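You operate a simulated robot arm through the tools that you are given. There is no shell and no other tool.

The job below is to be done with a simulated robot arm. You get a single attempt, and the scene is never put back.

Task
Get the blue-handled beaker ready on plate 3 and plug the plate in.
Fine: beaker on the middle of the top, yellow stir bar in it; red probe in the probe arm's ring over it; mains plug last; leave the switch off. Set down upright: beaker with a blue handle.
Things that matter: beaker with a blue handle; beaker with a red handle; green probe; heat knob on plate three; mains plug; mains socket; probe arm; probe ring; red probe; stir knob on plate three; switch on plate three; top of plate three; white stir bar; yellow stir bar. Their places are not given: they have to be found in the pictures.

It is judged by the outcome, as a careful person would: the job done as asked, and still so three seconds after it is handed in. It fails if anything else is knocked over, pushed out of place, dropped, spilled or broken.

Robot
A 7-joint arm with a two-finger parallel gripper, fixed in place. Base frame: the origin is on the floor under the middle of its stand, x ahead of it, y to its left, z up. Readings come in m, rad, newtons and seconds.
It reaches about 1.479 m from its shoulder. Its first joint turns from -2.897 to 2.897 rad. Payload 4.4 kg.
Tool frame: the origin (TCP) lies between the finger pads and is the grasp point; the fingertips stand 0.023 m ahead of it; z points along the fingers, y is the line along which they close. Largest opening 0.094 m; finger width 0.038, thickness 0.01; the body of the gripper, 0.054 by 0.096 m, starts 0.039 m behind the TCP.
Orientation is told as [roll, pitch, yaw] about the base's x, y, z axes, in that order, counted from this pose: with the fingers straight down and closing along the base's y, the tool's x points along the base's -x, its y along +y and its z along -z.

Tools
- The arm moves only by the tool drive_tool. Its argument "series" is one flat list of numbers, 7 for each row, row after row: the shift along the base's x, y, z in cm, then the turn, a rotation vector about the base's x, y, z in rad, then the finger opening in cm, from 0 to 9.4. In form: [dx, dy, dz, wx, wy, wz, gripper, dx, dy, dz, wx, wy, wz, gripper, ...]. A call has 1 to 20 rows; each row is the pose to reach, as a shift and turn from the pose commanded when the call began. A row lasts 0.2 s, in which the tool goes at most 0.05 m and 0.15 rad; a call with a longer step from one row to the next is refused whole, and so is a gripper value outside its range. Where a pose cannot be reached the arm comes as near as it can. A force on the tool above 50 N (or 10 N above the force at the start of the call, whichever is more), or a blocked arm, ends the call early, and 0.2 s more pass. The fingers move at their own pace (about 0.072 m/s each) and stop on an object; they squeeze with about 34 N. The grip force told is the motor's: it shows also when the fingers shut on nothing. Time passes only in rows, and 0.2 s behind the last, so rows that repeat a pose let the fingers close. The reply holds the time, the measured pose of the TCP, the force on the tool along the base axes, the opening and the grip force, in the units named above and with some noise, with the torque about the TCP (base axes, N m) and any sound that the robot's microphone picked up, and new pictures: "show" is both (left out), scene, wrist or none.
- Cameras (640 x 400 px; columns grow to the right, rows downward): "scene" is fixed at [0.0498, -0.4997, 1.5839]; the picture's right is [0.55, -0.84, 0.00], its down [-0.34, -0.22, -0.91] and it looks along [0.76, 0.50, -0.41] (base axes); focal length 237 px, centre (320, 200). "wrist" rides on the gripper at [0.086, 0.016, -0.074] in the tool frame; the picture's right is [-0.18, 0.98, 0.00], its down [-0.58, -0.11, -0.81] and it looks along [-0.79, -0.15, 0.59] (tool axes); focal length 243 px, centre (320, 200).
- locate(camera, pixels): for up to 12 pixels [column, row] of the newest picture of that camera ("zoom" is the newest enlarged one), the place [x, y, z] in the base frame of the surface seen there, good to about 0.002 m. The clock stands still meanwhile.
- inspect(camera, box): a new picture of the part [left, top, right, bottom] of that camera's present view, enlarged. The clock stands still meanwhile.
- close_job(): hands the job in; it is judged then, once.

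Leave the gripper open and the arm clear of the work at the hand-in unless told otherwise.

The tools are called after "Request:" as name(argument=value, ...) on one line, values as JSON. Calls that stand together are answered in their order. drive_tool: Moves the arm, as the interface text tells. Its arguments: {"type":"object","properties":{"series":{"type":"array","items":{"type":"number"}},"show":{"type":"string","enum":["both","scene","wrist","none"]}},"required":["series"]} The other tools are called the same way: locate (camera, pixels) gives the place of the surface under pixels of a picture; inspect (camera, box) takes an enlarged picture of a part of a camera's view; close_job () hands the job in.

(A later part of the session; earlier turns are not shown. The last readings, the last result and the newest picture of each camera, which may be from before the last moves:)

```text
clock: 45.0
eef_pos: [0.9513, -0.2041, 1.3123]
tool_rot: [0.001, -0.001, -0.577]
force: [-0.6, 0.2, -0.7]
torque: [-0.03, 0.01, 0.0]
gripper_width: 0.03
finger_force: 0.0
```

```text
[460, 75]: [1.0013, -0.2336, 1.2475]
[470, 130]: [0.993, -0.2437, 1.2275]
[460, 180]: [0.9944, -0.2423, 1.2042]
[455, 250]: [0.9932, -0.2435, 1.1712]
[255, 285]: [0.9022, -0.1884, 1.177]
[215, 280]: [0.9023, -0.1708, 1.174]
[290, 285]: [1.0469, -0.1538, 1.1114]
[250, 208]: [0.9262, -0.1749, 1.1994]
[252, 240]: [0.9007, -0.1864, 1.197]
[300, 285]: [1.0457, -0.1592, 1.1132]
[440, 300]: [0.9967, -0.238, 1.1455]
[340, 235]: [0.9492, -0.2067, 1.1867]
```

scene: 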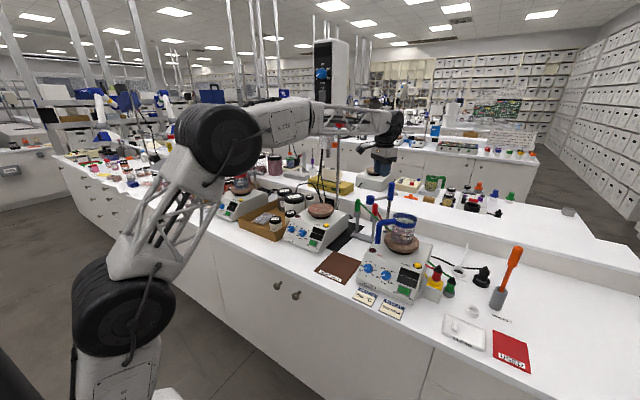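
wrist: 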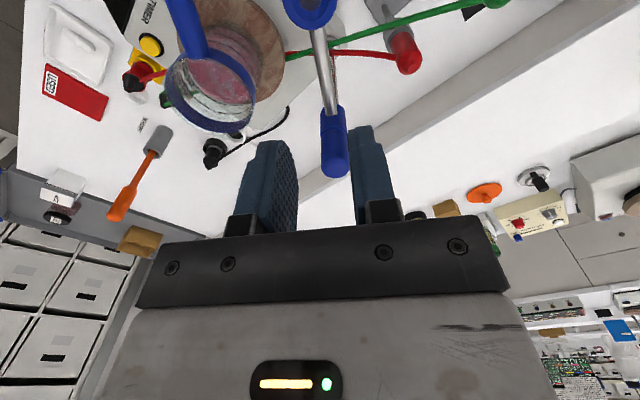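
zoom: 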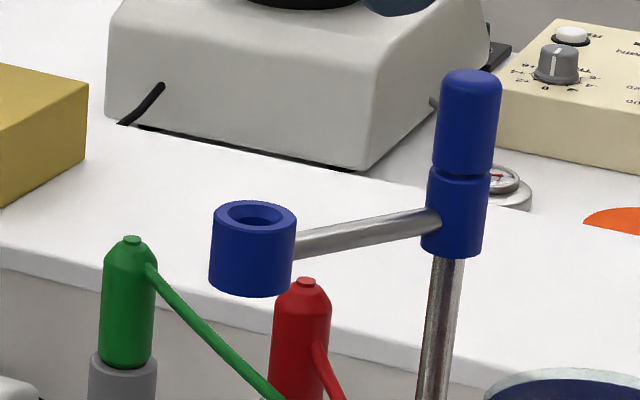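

Nothing has moved; the readings are identical. Now I'll position above the ring (0.917,-0.182) with 5 cm opening and take a look.

Request:
drive_tool(series=[-1.7, 1.1, 0, 0, 0, 0, 4, -3.4, 2.26, 0, 0, 0, 0, 5, -3.4, 2.26, -2, 0, 0, 0, 5, -3.4, 2.26, -4, 0, 0, 0, 5, -3.4, 2.26, -5, 0, 0, 0, 5, -3.4, 2.26, -5, 0, 0, 0, 5])

Request:
inspect(camera="wrist", box=[200, 0, 440, 200])

Request:
inspect(camera="scene", box=[350, 150, 430, 230])

```text
clock: 46.4
eef_pos: [0.9172, -0.1815, 1.2617]
tool_rot: [0.0, 0.0, -0.578]
force: [-0.4, -1.0, 0.1]
torque: [0.01, 0.03, 0.02]
gripper_width: 0.0498
finger_force: 0.1
```

scene: 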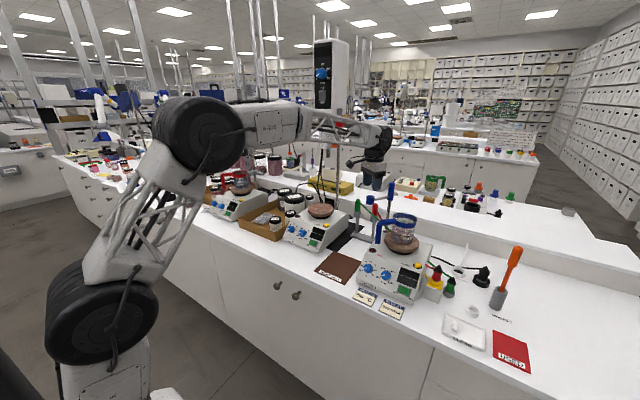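
wrist: 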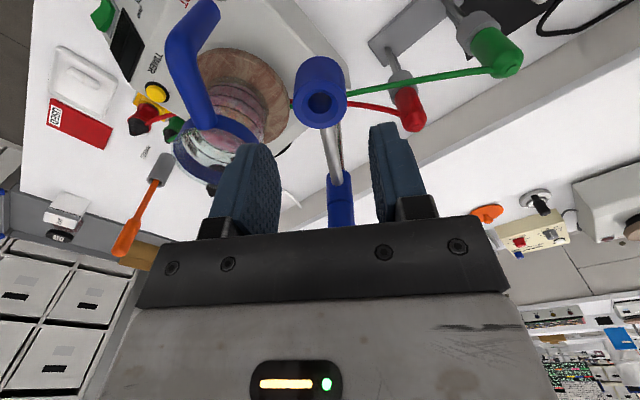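

```text
2.00 times, centred on (320, 100) of wrist
```

zoom: 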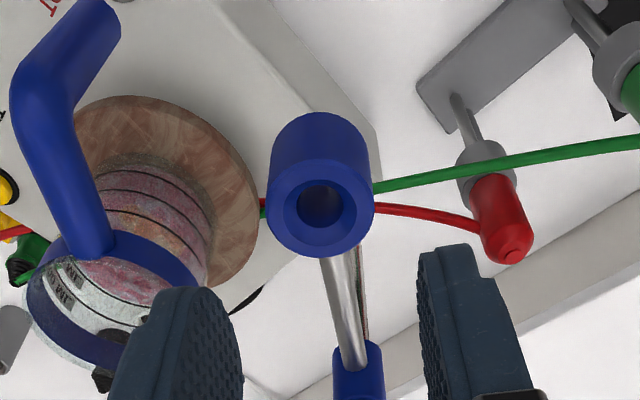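

```text
5.00 times, centred on (390, 190) of scene
```

zoom: 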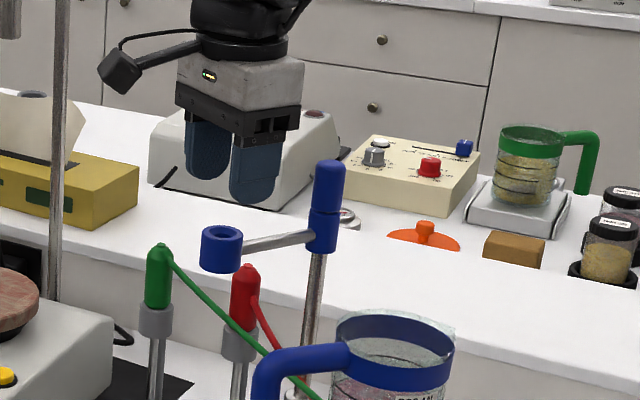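

The ring is centred exactly under the hand; its hole is about 14 mm wide with a chamfer. Lowering to straddle the ring.

Request:
drive_tool(series=[0, 0, -2, 0, 0, 0, 5, 0, 0, -4, 0, 0, 0, 5, 0, 0, -5.2, 0, 0, 0, 5, 0, 0, -6, 0, 0, 0, 5, 0, 0, -6, 0, 0, 0, 5])

Request:
inspect(camera="scene", box=[350, 160, 430, 240])

```text
clock: 47.6
eef_pos: [0.9165, -0.1797, 1.2019]
tool_rot: [0.001, 0.001, -0.576]
force: [0.6, 0.7, 0.8]
torque: [-0.04, 0.03, 0.02]
gripper_width: 0.0499
finger_force: 0.1
```

scene: 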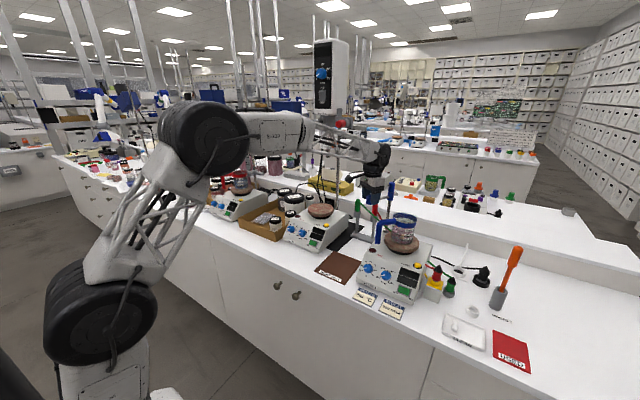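
wrist: 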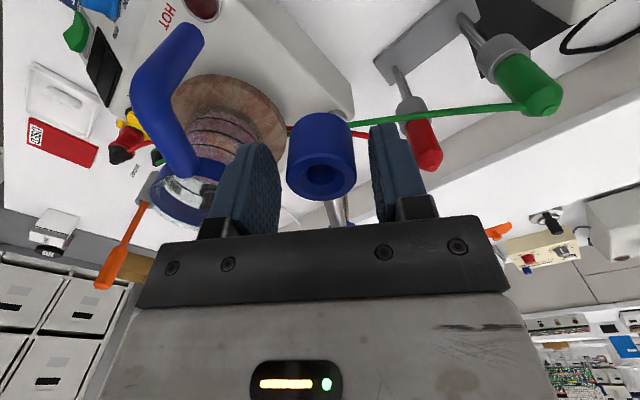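

```text
5.00 times, centred on (390, 200) of scene
```

zoom: 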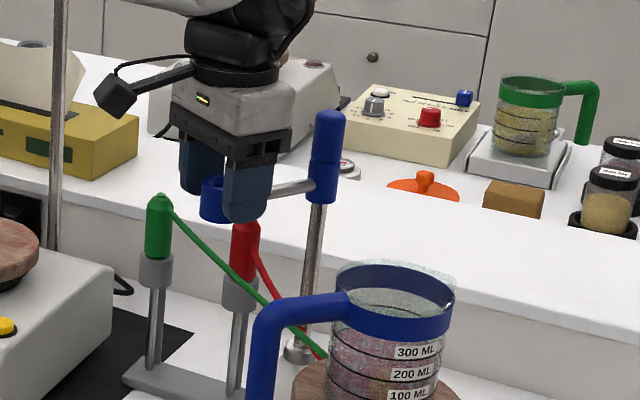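

In place with no contact. I'll narrow to 4.2 cm and swing a small trial step of 0.2 rad about the rod, watching the force.

Request:
drive_tool(series=[0, 0, 0, 0, 0, 0, 4.2, -0.275, -0.44, 0, 0, 0, 0.05, 4.2, -0.526, -0.901, 0, 0, 0, 0.1, 4.2, -0.754, -1.37, 0, 0, 0, 0.15, 4.2, -0.957, -1.849, 0, 0, 0, 0.2, 4.2, -0.957, -1.849, 0, 0, 0, 0.2, 4.2])

Request:
inspect(camera="scene", box=[350, 160, 430, 240])

```text
clock: 49.0
eef_pos: [0.909, -0.2008, 1.2011]
tool_rot: [0.0, 0.0, -0.38]
force: [-0.5, 0.4, -0.6]
torque: [0.0, 0.0, 0.01]
gripper_width: 0.042
finger_force: 0.1
```

scene: 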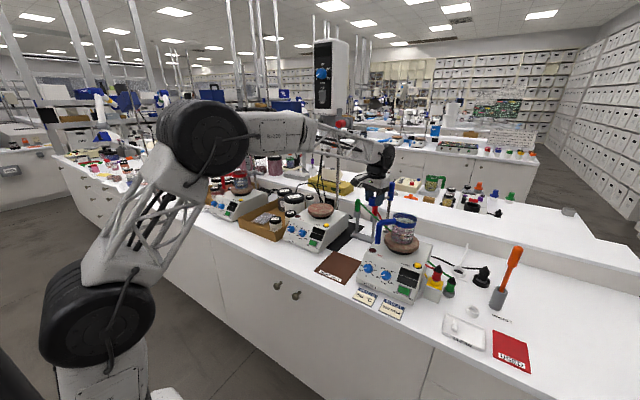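
wrist: 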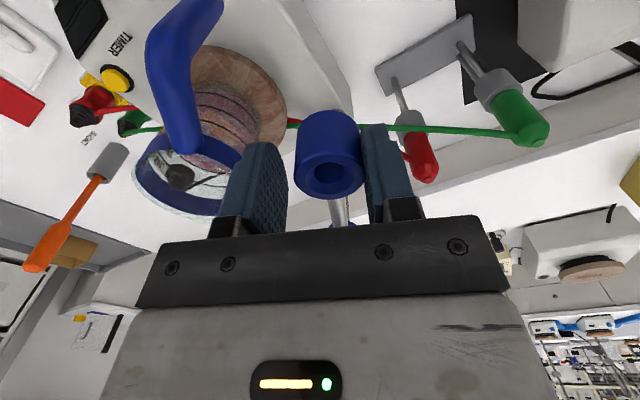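

```text
5.00 times, centred on (390, 200) of scene
```

zoom: 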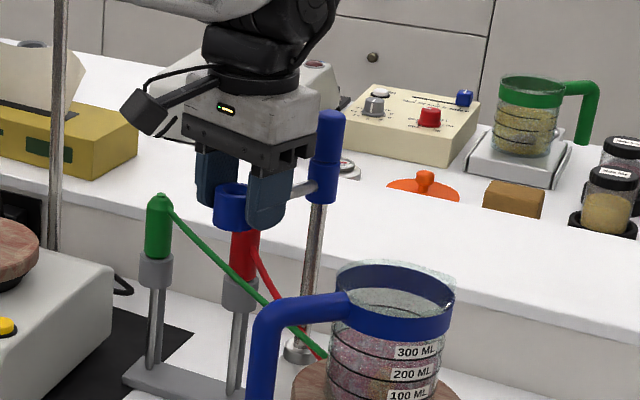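

The arm swings freely with the fork. Continuing the arc to bring the ring over the beaker, slowing near the end.

Request:
drive_tool(series=[-0.336, -0.988, 0, 0, 0, 0.1, 4.2, -0.572, -2.004, 0, 0, 0, 0.2, 4.2, -0.704, -3.037, 0, 0, 0, 0.3, 4.2, -0.734, -4.08, 0, 0, 0, 0.4, 4.2, -0.658, -5.119, 0, 0, 0, 0.5, 4.2, -0.479, -6.147, 0, 0, 0, 0.6, 4.2, -0.199, -7.151, 0, 0, 0, 0.7, 4.2, 0.181, -8.122, 0, 0, 0, 0.8, 4.2, 0.656, -9.05, 0, 0, 0, 0.9, 4.2, 1.22, -9.928, 0, 0, 0, 1.0, 4.2, 1.87, -10.743, 0, 0, 0, 1.1, 4.2, 2.223, -11.125, 0, 0, 0, 1.15, 4.2, 2.5, -11.4, 0, 0, 0, 1.188, 4.2, 2.5, -11.4, 0, 0, 0, 1.188, 4.2])

Request:
inspect(camera="scene", box=[360, 160, 440, 240])

Request:
inspect(camera="wrist", box=[200, 40, 440, 240])

```text
clock: 52.0
eef_pos: [0.9329, -0.3143, 1.2028]
tool_rot: [0.0, 0.0, 0.812]
force: [-6.2, 13.7, 4.0]
torque: [0.27, 0.19, -0.17]
gripper_width: 0.0482
finger_force: 6.7
```

scene: 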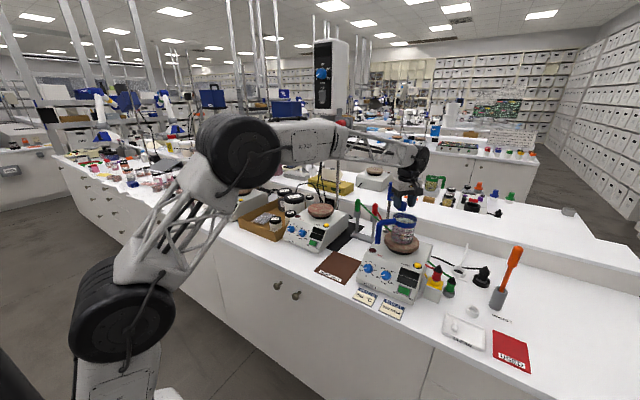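
wrist: 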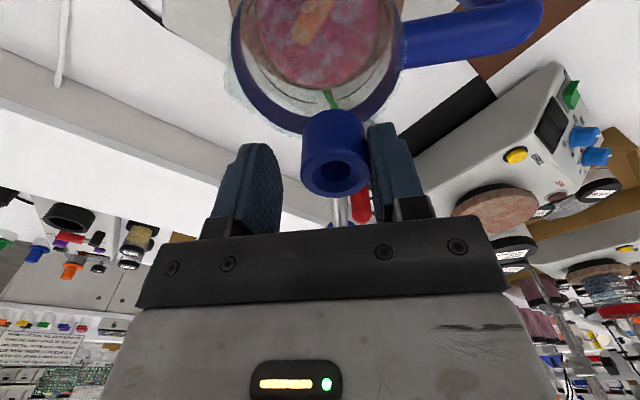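

```text
5.00 times, centred on (400, 200) of scene
```

zoom: 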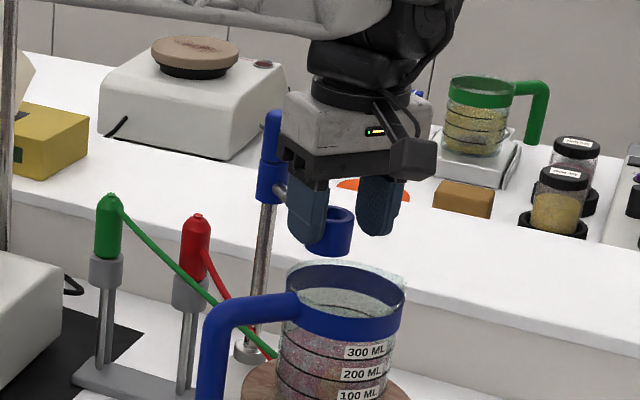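

```text
2.00 times, centred on (320, 140) of wrist
```

zoom: 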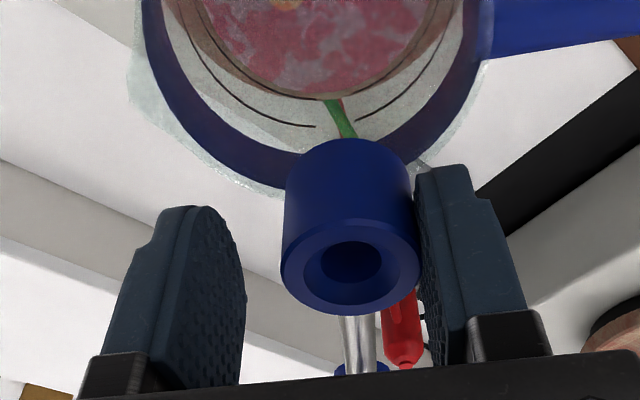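

The arm pushes back (about 15 N) and the fingers were spread, so it seems to be at its end stop with the ring over the beaker. I'll ease the hand back and open the fork so nothing presses.

Request:
drive_tool(series=[-0.2, 0.2, 0, 0, 0, -0.025, 4.6, -0.42, 0.42, 0, 0, 0, -0.06, 5.0, -0.42, 0.42, 0, 0, 0, -0.06, 5.0])

Request:
inspect(camera="wrist", box=[200, 40, 440, 240])

Request:
locate(camera="zoom", pixels=[[350, 265], [300, 240], [400, 240], [350, 300], [350, 200], [290, 270], [410, 270], [180, 120], [280, 185], [440, 100], [355, 340]])

```text
clock: 52.8
eef_pos: [0.9297, -0.3099, 1.2032]
tool_rot: [-0.001, 0.001, 0.748]
force: [0.3, 0.2, -0.1]
torque: [-0.01, 0.01, 0.01]
gripper_width: 0.05
finger_force: 0.1
```

scene: 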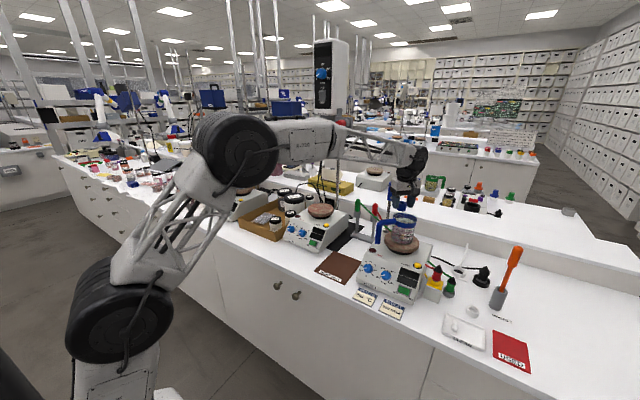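
wrist: 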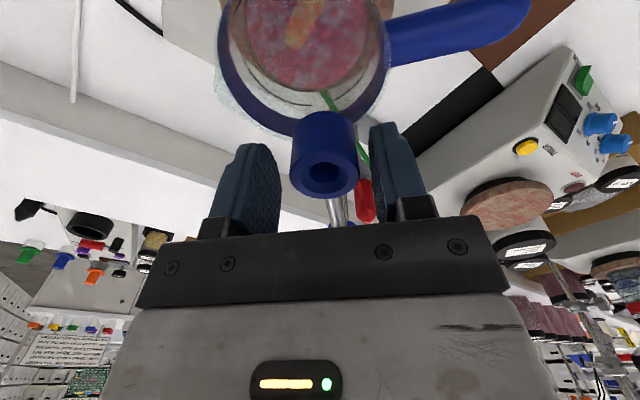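

```text
2.00 times, centred on (320, 140) of wrist
```

zoom: 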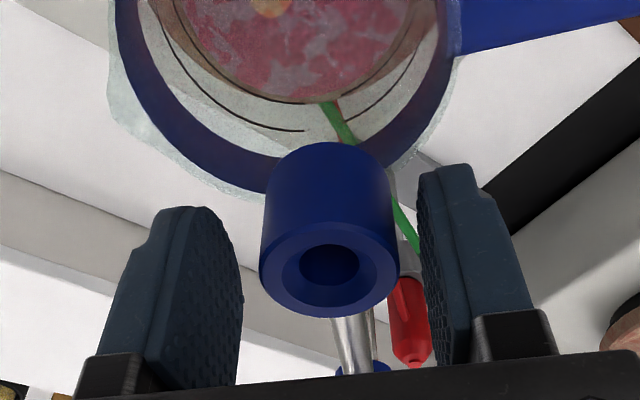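

```text
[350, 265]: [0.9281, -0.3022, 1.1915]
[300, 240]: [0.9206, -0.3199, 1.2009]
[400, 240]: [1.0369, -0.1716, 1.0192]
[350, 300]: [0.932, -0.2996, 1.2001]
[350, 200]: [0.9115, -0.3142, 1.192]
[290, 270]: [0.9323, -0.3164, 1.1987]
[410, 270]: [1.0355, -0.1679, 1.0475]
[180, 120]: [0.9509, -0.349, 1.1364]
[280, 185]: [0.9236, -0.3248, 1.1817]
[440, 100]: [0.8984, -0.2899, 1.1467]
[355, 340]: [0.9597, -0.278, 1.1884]
```

Forces are zero, and the ring stays put over the beaker's rear part. I'll rise straight up off the ring.

Request:
drive_tool(series=[0, 0, 1.5, 0, 0, 0, 5.0, 0, 0, 3.5, 0, 0, 0, 5.0, 0, 0, 6, 0, 0, 0, 5.0, 0, 0, 9, 0, 0, 0, 5.0, 0, 0, 12, 0, 0, 0, 5.0, 0, 0, 12, 0, 0, 0, 5.0])

Request:
inspect(camera="wrist", box=[224, 0, 416, 160])

Request:
inspect(camera="scene", box=[365, 185, 437, 245])

```text
clock: 54.2
eef_pos: [0.9262, -0.3103, 1.3259]
tool_rot: [0.0, 0.0, 0.749]
force: [-0.3, 0.4, 0.4]
torque: [-0.01, -0.02, 0.0]
gripper_width: 0.0498
finger_force: 0.1
```

scene: 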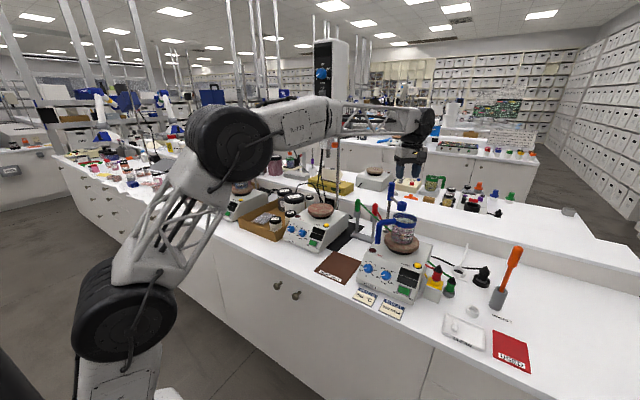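
wrist: 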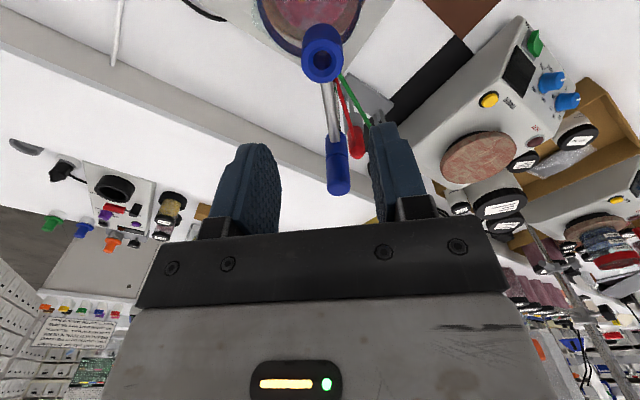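

```text
2.50 times, centred on (320, 80) of wrist
```

zoom: 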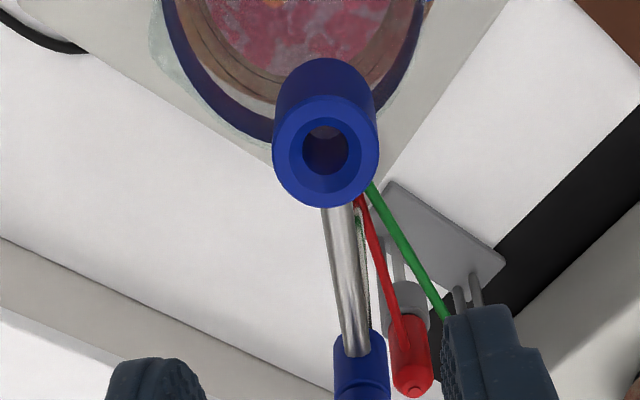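

```text
6.67 times, centred on (401, 215) of scene
```

zoom: 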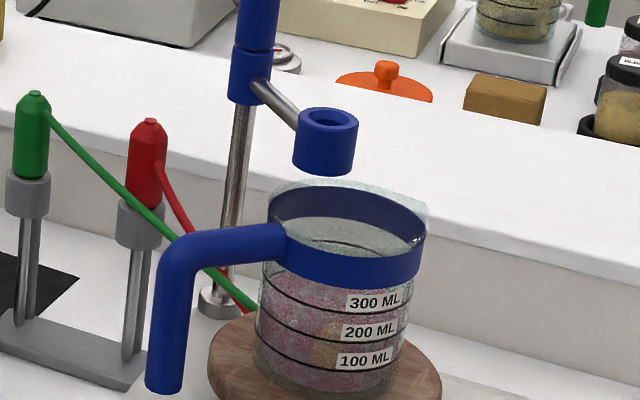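

I'll measure the ring's exact position now, relative to the beaker.

Request:
locate(camera="zoom", pixels=[[298, 118], [356, 123], [327, 109], [325, 134], [325, 160], [310, 132], [345, 132], [326, 122], [250, 80], [248, 50], [285, 105], [262, 15]])

Request:
locate(camera="zoom", pixels=[[272, 200], [423, 240], [350, 283], [300, 270], [400, 282], [345, 190], [400, 210], [300, 185], [285, 235], [425, 262], [210, 235], [165, 370]])

```text
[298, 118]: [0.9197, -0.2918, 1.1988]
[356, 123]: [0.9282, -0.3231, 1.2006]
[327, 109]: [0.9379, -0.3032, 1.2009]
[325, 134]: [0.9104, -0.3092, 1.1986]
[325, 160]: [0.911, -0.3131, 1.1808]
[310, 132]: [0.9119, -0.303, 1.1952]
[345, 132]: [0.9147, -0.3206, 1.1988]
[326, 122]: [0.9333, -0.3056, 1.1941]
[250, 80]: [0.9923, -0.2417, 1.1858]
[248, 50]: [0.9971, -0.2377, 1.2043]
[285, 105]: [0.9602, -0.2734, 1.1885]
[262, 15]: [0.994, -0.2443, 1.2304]
```

```text
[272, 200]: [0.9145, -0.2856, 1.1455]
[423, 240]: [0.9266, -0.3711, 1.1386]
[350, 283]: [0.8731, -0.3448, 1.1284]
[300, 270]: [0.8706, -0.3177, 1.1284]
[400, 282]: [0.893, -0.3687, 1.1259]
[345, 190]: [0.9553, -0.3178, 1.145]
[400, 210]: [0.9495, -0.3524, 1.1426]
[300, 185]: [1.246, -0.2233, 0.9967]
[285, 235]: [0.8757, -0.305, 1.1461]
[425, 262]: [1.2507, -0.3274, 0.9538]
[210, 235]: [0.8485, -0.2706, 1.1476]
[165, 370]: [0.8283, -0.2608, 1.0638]
```

The ring is at (0.9275,-0.309), inside the beaker's opening (centre (0.912,-0.329), inner radius about 4 cm). Next is the red probe at about (1.044,-0.163). Its cable leaves toward the plate corner, so I'll use a yaw of about 30° to keep the fingers off the cable. Moving above it at a safe height.

Request:
drive_tool(series=[1.9, 2.4, 1, 0, 0, -0.04, 5, 3.9, 4.9, 2, 0, 0, -0.08, 5, 5.8, 7.3, 2, 0, 0, -0.12, 5, 7.7, 9.8, 2, 0, 0, -0.16, 5, 9.7, 12.2, 1, 0, 0, -0.2, 5, 11.6, 14.7, 0, 0, 0, -0.224, 5, 11.6, 14.7, -3, 0, 0, -0.224, 4.5, 11.6, 14.7, -6, 0, 0, -0.224, 4.5, 11.6, 14.7, -6, 0, 0, -0.224, 4.5])

Request:
inspect(camera="wrist", box=[224, 0, 416, 120])

Request:
inspect(camera="scene", box=[350, 150, 430, 230])

```text
clock: 56.2
eef_pos: [1.0439, -0.1621, 1.2645]
tool_rot: [-0.002, 0.001, 0.526]
force: [0.4, -0.3, 0.4]
torque: [-0.03, 0.0, -0.01]
gripper_width: 0.045
finger_force: 0.2
```

scene: 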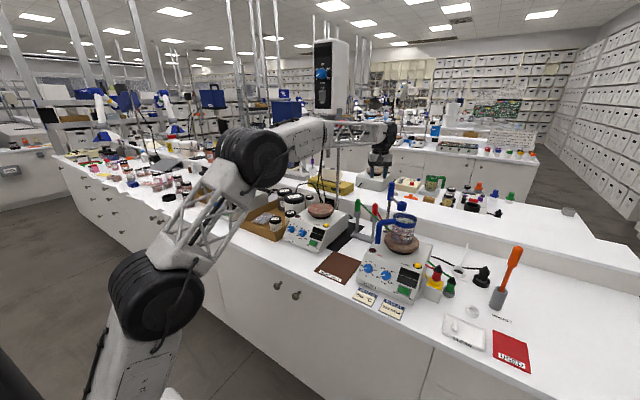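
wrist: 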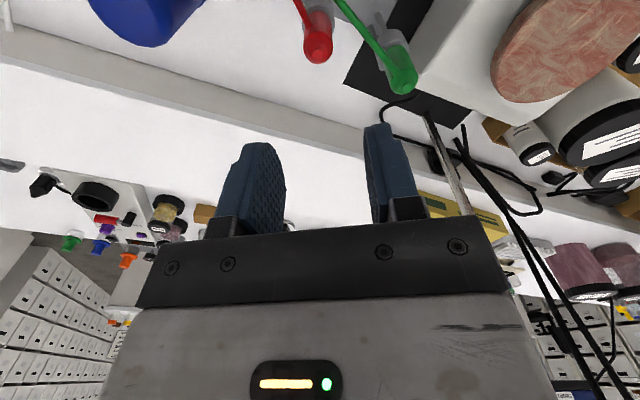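

```text
3.33 times, centred on (320, 60) of wrist
```

zoom: 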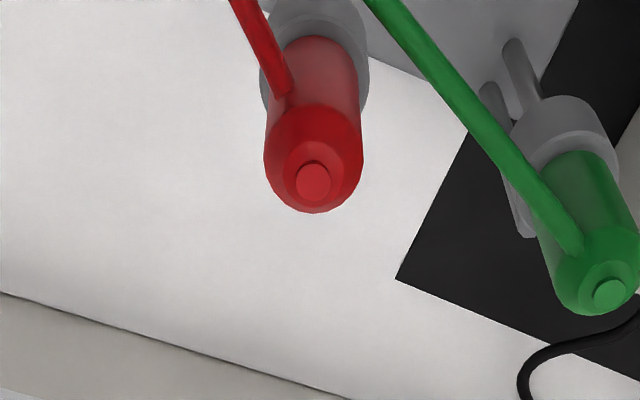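

```text
5.00 times, centred on (390, 190) of scene
```

zoom: 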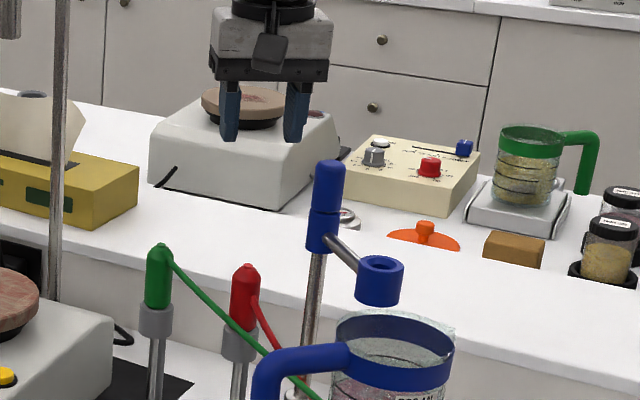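

I have a good top view of the red probe. I'll locate its cap, body, cup and both cables.

Request:
inspect(camera="wrist", box=[224, 0, 416, 120])

Request:
locate(camera="zoom", pixels=[[313, 182], [270, 150], [357, 150], [313, 208], [313, 110], [313, 60], [280, 92], [265, 50], [250, 20], [240, 4], [275, 90], [290, 100]])

Request:
locate(camera="zoom", pixels=[[560, 235], [510, 170], [460, 100], [420, 50], [390, 15], [375, 2], [360, 80], [270, 90], [340, 30], [310, 20], [263, 165], [362, 165]])

```text
3.33 times, centred on (320, 60) of wrist
```

zoom: 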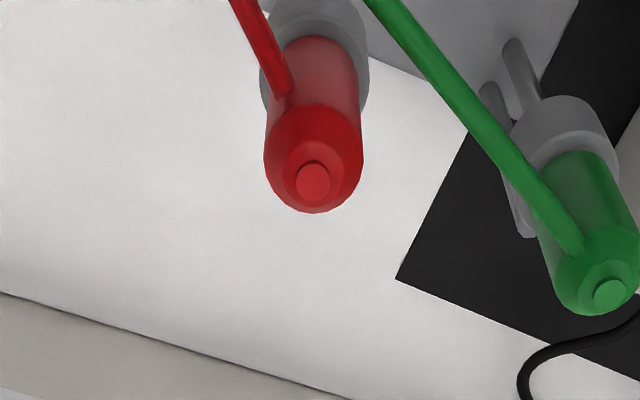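

```text
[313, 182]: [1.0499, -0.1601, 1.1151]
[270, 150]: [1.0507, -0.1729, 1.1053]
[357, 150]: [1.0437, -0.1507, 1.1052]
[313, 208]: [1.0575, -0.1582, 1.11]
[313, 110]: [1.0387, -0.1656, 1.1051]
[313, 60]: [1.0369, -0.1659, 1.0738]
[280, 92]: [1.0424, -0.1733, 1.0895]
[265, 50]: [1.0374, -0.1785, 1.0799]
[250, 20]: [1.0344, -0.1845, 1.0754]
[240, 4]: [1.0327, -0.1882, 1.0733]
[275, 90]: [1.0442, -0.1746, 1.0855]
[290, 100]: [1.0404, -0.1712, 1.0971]
```

```text
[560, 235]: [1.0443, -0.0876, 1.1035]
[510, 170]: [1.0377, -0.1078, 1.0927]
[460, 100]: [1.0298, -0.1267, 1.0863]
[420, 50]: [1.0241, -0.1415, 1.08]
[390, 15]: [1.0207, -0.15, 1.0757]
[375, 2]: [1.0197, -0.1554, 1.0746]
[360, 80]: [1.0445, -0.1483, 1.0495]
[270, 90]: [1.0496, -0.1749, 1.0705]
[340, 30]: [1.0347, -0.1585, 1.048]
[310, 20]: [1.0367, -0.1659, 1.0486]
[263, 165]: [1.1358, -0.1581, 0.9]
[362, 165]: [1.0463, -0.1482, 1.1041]
```

The probe axis is at (1.049,-0.160) with cap top 1.115, and its cable leaves at about 240°. Keeping the fingertips above z≈1.083 clears both cables. I'll approach to just above the cap and check alignment.

Request:
drive_tool(series=[0.25, 0.17, -3, 0, 0, 0, 3.6, 0.48, 0.33, -6, 0, 0, 0, 3.3, 0.48, 0.33, -8.5, 0, 0, 0, 3.3, 0.48, 0.33, -10.7, 0, 0, 0, 3.3, 0.48, 0.33, -10.7, 0, 0, 0, 3.3])

Request:
inspect(camera="wrist", box=[224, 60, 416, 180])

Request:
inspect(camera="scene", box=[350, 170, 414, 230])

```text
clock: 57.4
eef_pos: [1.0507, -0.1617, 1.1575]
tool_rot: [0.001, 0.0, 0.524]
force: [0.7, -0.9, 0.8]
torque: [-0.01, 0.0, 0.0]
gripper_width: 0.033
finger_force: 0.0
```

scene: 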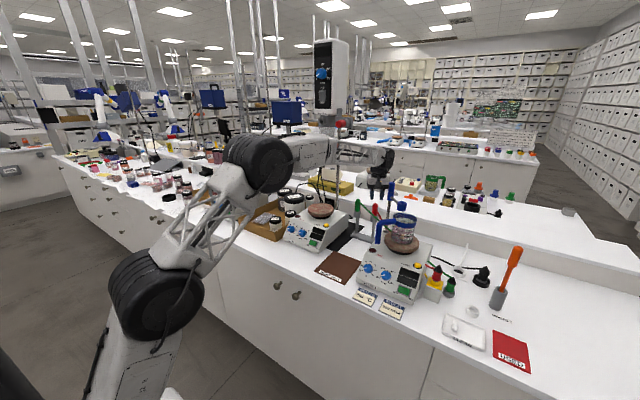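
wrist: 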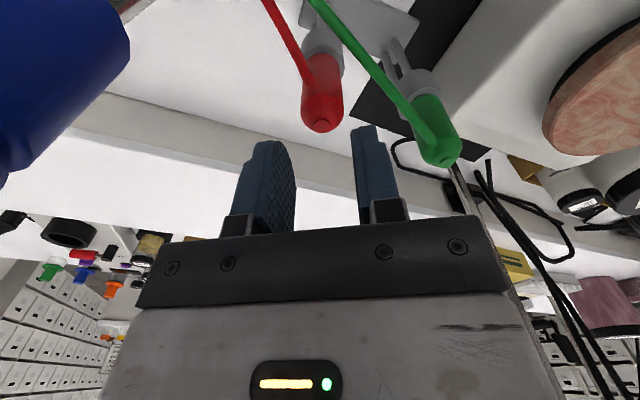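

```text
3.33 times, centred on (320, 120) of wrist
```

zoom: 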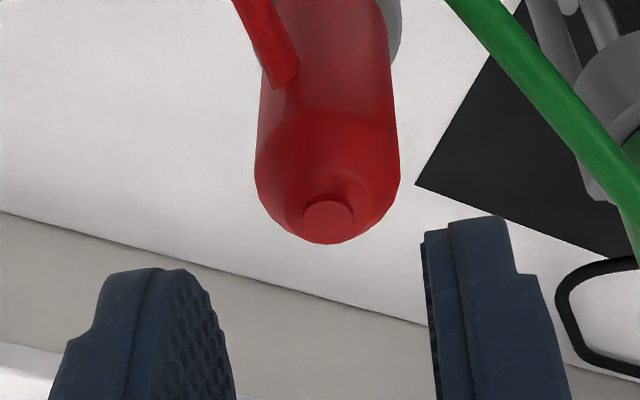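

```text
6.67 times, centred on (382, 200) of scene
```

zoom: 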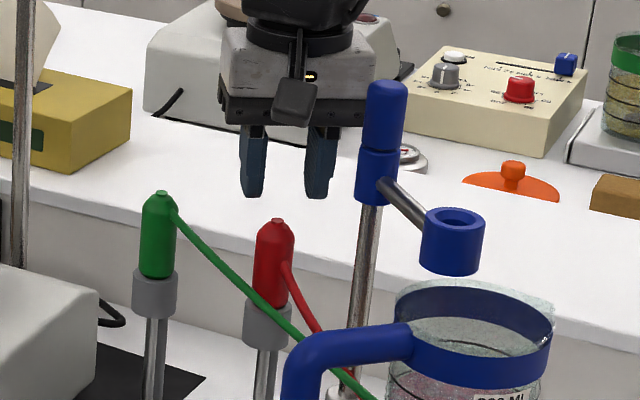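

The cap appears at wrist pixel (322,127) against (320,128) expected, so alignment is within about 1.5 mm. Lowering to grasp height.

Request:
drive_tool(series=[0, 0.05, -1.5, 0, 0, 0, 3.3, -0.05, 0.1, -3, 0, 0, 0, 3.3, -0.05, 0.1, -4.2, 0, 0, 0, 3.3, -0.05, 0.1, -4.9, 0, 0, 0, 3.3, -0.05, 0.1, -4.9, 0, 0, 0, 3.3])

Request:
inspect(camera="wrist", box=[224, 80, 416, 200])

Request:
inspect(camera="scene", box=[350, 170, 414, 230])

```text
clock: 58.6
eef_pos: [1.05, -0.1579, 1.1063]
tool_rot: [0.001, 0.002, 0.526]
force: [0.0, 0.1, 0.1]
torque: [-0.01, 0.01, 0.0]
gripper_width: 0.033
finger_force: 0.1
```

scene: 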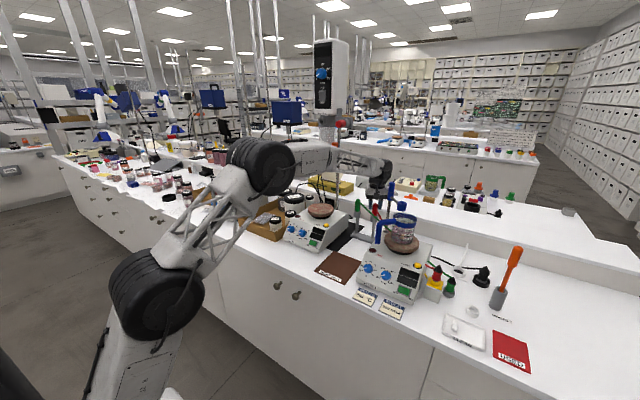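
wrist: 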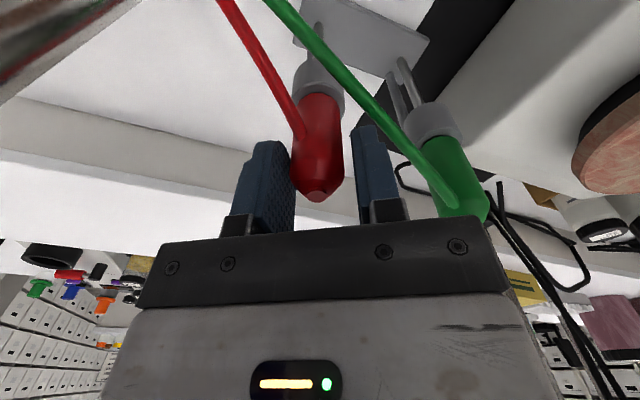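

```text
3.33 times, centred on (320, 140) of wrist
```

zoom: 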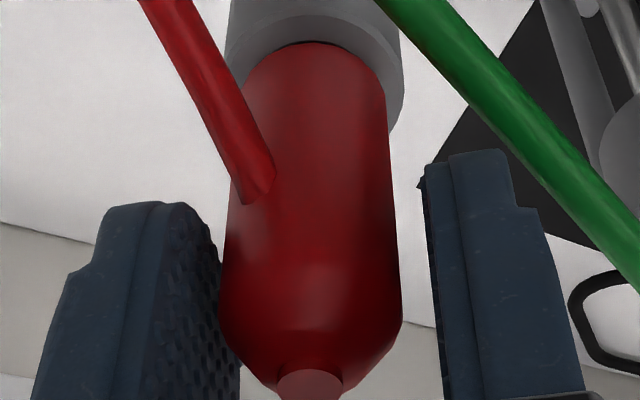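

```text
6.67 times, centred on (382, 200) of scene
```

zoom: 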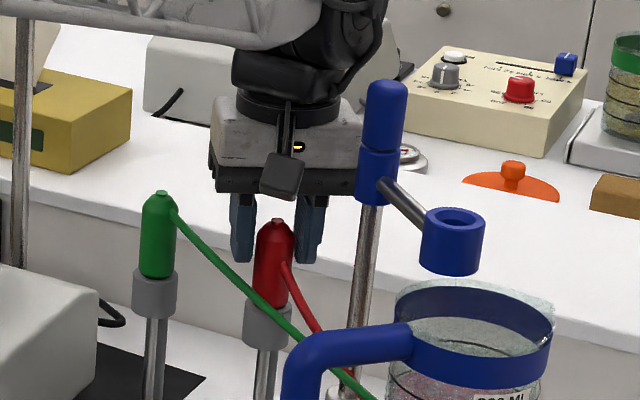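

The probe sits about 2.5 mm toward the left finger. I'll shift the hand 2 mm that way, then close gently.

Request:
drive_tool(series=[0.11, -0.19, 0, 0, 0, 0, 3.3, 0.11, -0.19, 0, 0, 0, 0, 3.0, 0.11, -0.19, 0, 0, 0, 0, 2.6, 0.11, -0.19, 0, 0, 0, 0, 2.2, 0.11, -0.19, 0, 0, 0, 0, 1.6, 0.11, -0.19, 0, 0, 0, 0, 1.6])

Request:
inspect(camera="wrist", box=[224, 80, 416, 200])

```text
clock: 60.0
eef_pos: [1.0516, -0.1615, 1.1071]
tool_rot: [0.001, 0.0, 0.524]
force: [-0.2, 0.3, 2.4]
torque: [-0.03, -0.01, -0.01]
gripper_width: 0.0257
finger_force: 33.5
```

scene: 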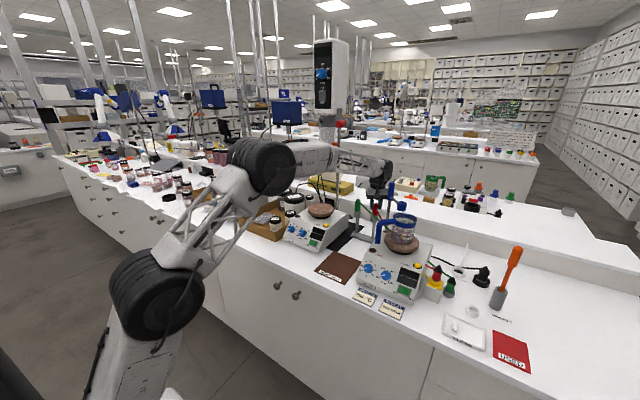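
wrist: 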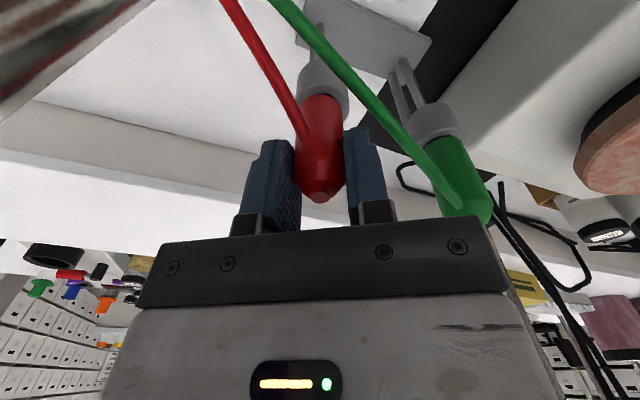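

```text
3.33 times, centred on (320, 140) of wrist
```

zoom: 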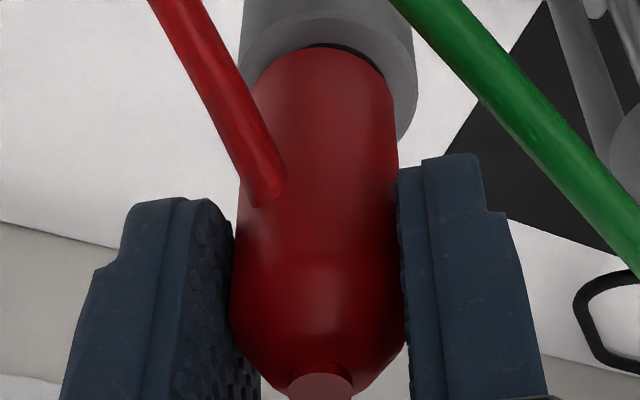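

Gripped at 25.7 mm. Lifting slowly 4 cm straight up to see that only the probe comes along.

Request:
drive_tool(series=[0, 0, 0.7, 0, 0, 0, 1.6, 0, 0, 1.5, 0, 0, 0, 1.6, 0, 0, 2.3, 0, 0, 0, 1.6, 0, 0, 3.2, 0, 0, 0, 1.6, 0, 0, 4, 0, 0, 0, 1.6, 0, 0, 4, 0, 0, 0, 1.6])

Request:
inspect(camera="scene", box=[340, 170, 414, 244])

```text
clock: 61.4
eef_pos: [1.0495, -0.1601, 1.1476]
tool_rot: [-0.001, -0.001, 0.524]
force: [-0.5, -0.8, -1.1]
torque: [0.0, 0.01, 0.02]
gripper_width: 0.0256
finger_force: 34.4
```

scene: 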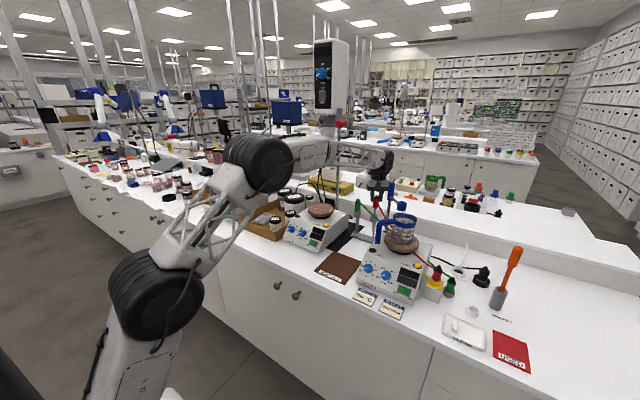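
wrist: 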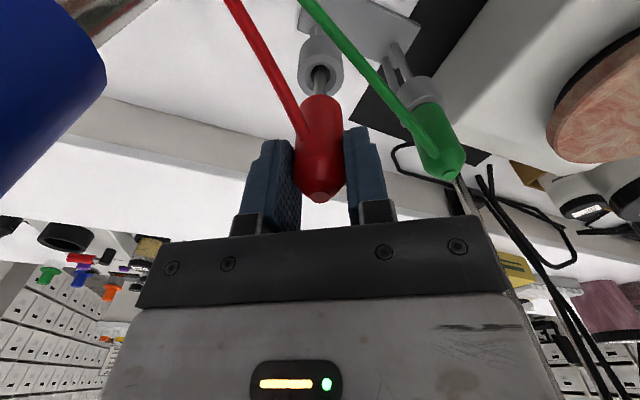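

```text
5.41 times, centred on (377, 207) of scene
```

zoom: 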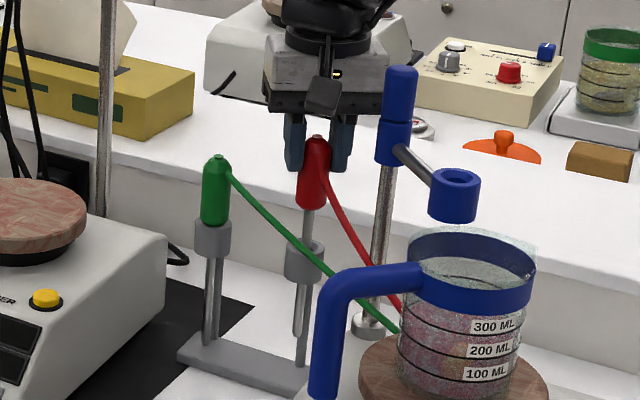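

The probe slides out cleanly. I'll check where the needle tip is and continue lifting.

Request:
locate(camera="zoom", pixels=[[298, 325], [298, 335], [299, 300], [312, 230], [305, 250], [312, 205], [303, 278]])

Request:
drive_tool(series=[0, 0, 1.5, 0, 0, 0, 1.6, 0, 0, 3, 0, 0, 0, 1.6, 0, 0, 4.5, 0, 0, 0, 1.6, 0, 0, 6, 0, 0, 0, 1.6, 0, 0, 7.5, 0, 0, 0, 1.6, 0, 0, 9, 0, 0, 0, 1.6, 0, 0, 10.5, 0, 0, 0, 1.6, 0, 0, 12, 0, 0, 0, 1.6, 0, 0, 13.5, 0, 0, 0, 1.6, 0, 0, 13.5, 0, 0, 0, 1.6])

Request:
inspect(camera="scene", box=[340, 150, 430, 240])

```text
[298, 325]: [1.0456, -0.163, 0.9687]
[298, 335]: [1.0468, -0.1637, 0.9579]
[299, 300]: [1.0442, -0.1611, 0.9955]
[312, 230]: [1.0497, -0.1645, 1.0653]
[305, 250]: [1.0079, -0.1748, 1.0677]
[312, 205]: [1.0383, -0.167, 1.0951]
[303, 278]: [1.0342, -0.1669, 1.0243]
```

```text
clock: 63.6
eef_pos: [1.0506, -0.1607, 1.2804]
tool_rot: [-0.001, 0.001, 0.525]
force: [-0.5, -0.1, -0.3]
torque: [0.03, 0.01, -0.01]
gripper_width: 0.0254
finger_force: 34.4
```

scene: 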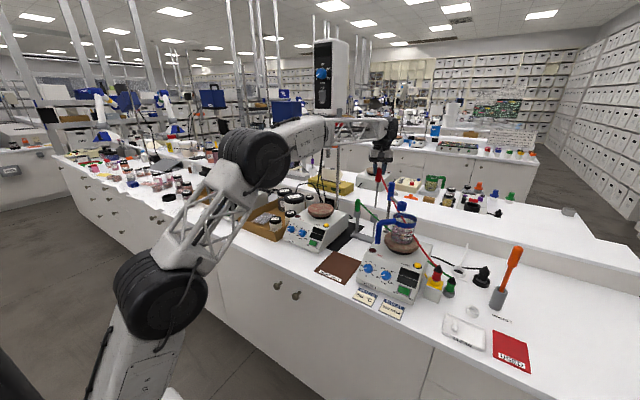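
wrist: 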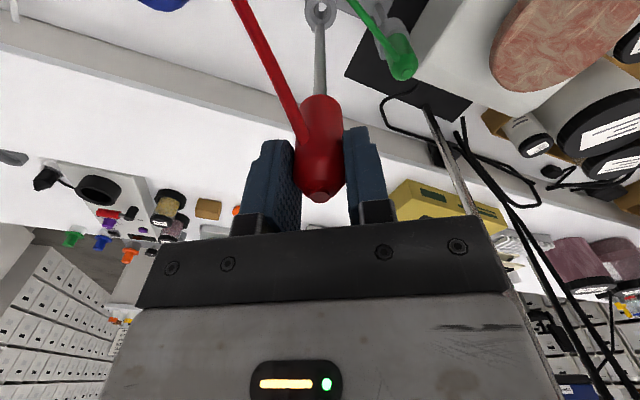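

```text
4.44 times, centred on (385, 195) of scene
```

zoom: 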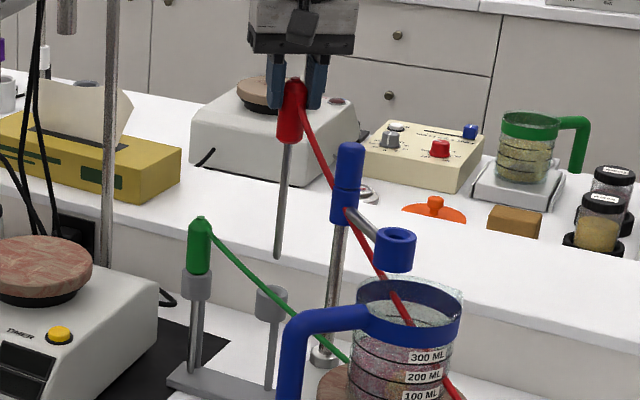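

The needle is fully out of the cup. The tip is about 0.19 m below the TCP. I'll raise so the tip is above 1.25 and go around the rod on the robot's side to above the ring.

Request:
drive_tool(series=[0, 0, 3.5, 0, 0, 0, 1.6, 0, 0, 7, 0, 0, 0, 1.6, 0, 0, 10.5, 0, 0, 0, 1.6, 0, 0, 14, 0, 0, 0, 1.6, -0.5, 0, 16, 0, 0, 0, 1.6, -2.7, -0.2, 16, 0, 0, 0, 1.6, -5.4, -0.5, 16, 0, 0, 0, 1.6, -8, -1.2, 16, 0, 0, 0, 1.6, -10.3, -3.2, 16, 0, 0, 0, 1.6, -11.9, -5.8, 16, 0, 0, 0, 1.6, -12.5, -8.5, 16, 0, 0, 0, 1.6, -12.4, -11.2, 16, 0, 0, 0, 1.6, -12.3, -13.3, 16, 0, 0, 0, 1.6, -12.2, -14.8, 16, 0, 0, 0, 1.6, -12.2, -14.8, 16, 0, 0, 0, 1.6])

Request:
inspect(camera="wrist", box=[260, 0, 380, 100])

Request:
inspect(camera="scene", box=[360, 140, 440, 230])

```text
clock: 66.8
eef_pos: [0.9262, -0.3097, 1.4424]
tool_rot: [0.0, 0.0, 0.525]
force: [0.6, 0.0, -0.7]
torque: [0.02, 0.0, 0.03]
gripper_width: 0.0257
finger_force: 33.6
```

scene: 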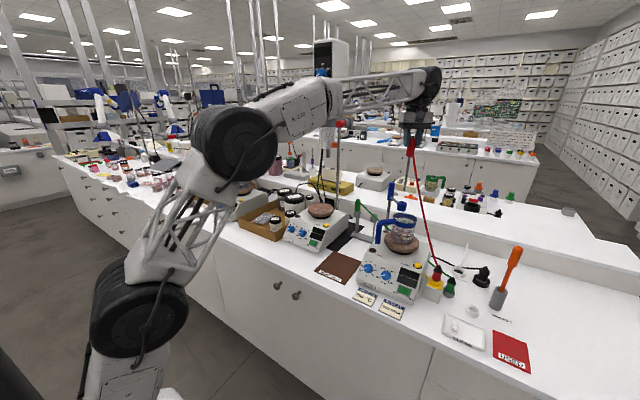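
wrist: 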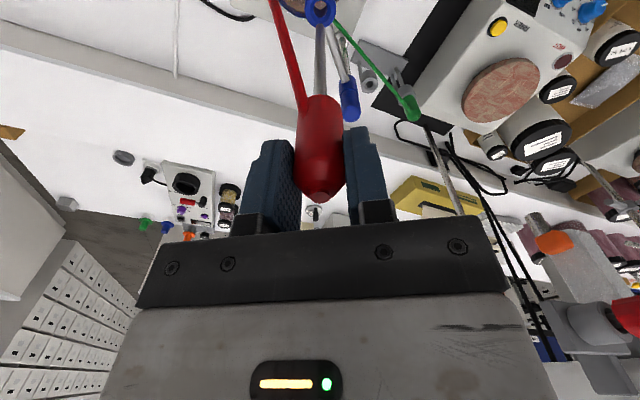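

```text
4.00 times, centred on (320, 50) of wrist
```

zoom: 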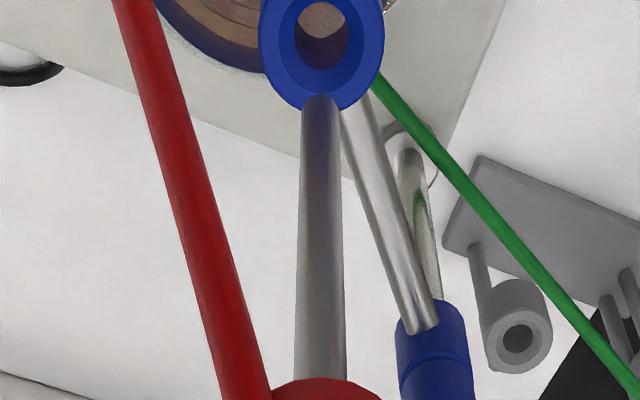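

```text
4.44 times, centred on (400, 185) of scene
```

zoom: 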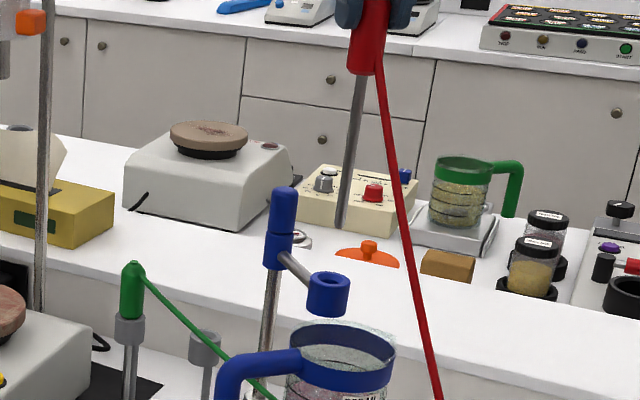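

The needle tip is just above the ring. I'll measure the tip and the ring hole in the wrist zoom to align them.

Request:
inspect(camera="wrist", box=[272, 0, 368, 60])

Request:
locate(camera="zoom", pixels=[[320, 175], [320, 220], [320, 300], [240, 80], [400, 80], [322, 155], [230, 20], [412, 20], [260, 130], [385, 130], [325, 30], [322, 140]])

```text
6.67 times, centred on (320, 30) of wrist
```

zoom: 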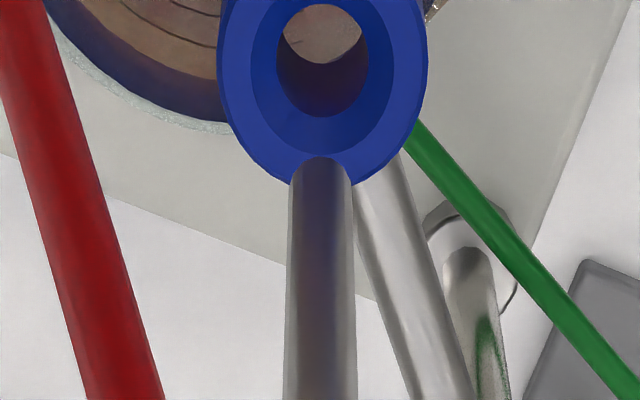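

```text
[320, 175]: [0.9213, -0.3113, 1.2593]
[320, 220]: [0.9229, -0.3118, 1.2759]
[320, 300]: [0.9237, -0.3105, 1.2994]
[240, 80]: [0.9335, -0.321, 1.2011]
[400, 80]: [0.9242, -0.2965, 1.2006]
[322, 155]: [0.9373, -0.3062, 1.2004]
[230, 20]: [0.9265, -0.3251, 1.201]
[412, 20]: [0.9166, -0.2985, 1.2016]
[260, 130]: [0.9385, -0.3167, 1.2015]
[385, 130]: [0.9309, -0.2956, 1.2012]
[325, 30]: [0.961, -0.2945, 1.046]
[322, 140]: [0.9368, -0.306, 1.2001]
```

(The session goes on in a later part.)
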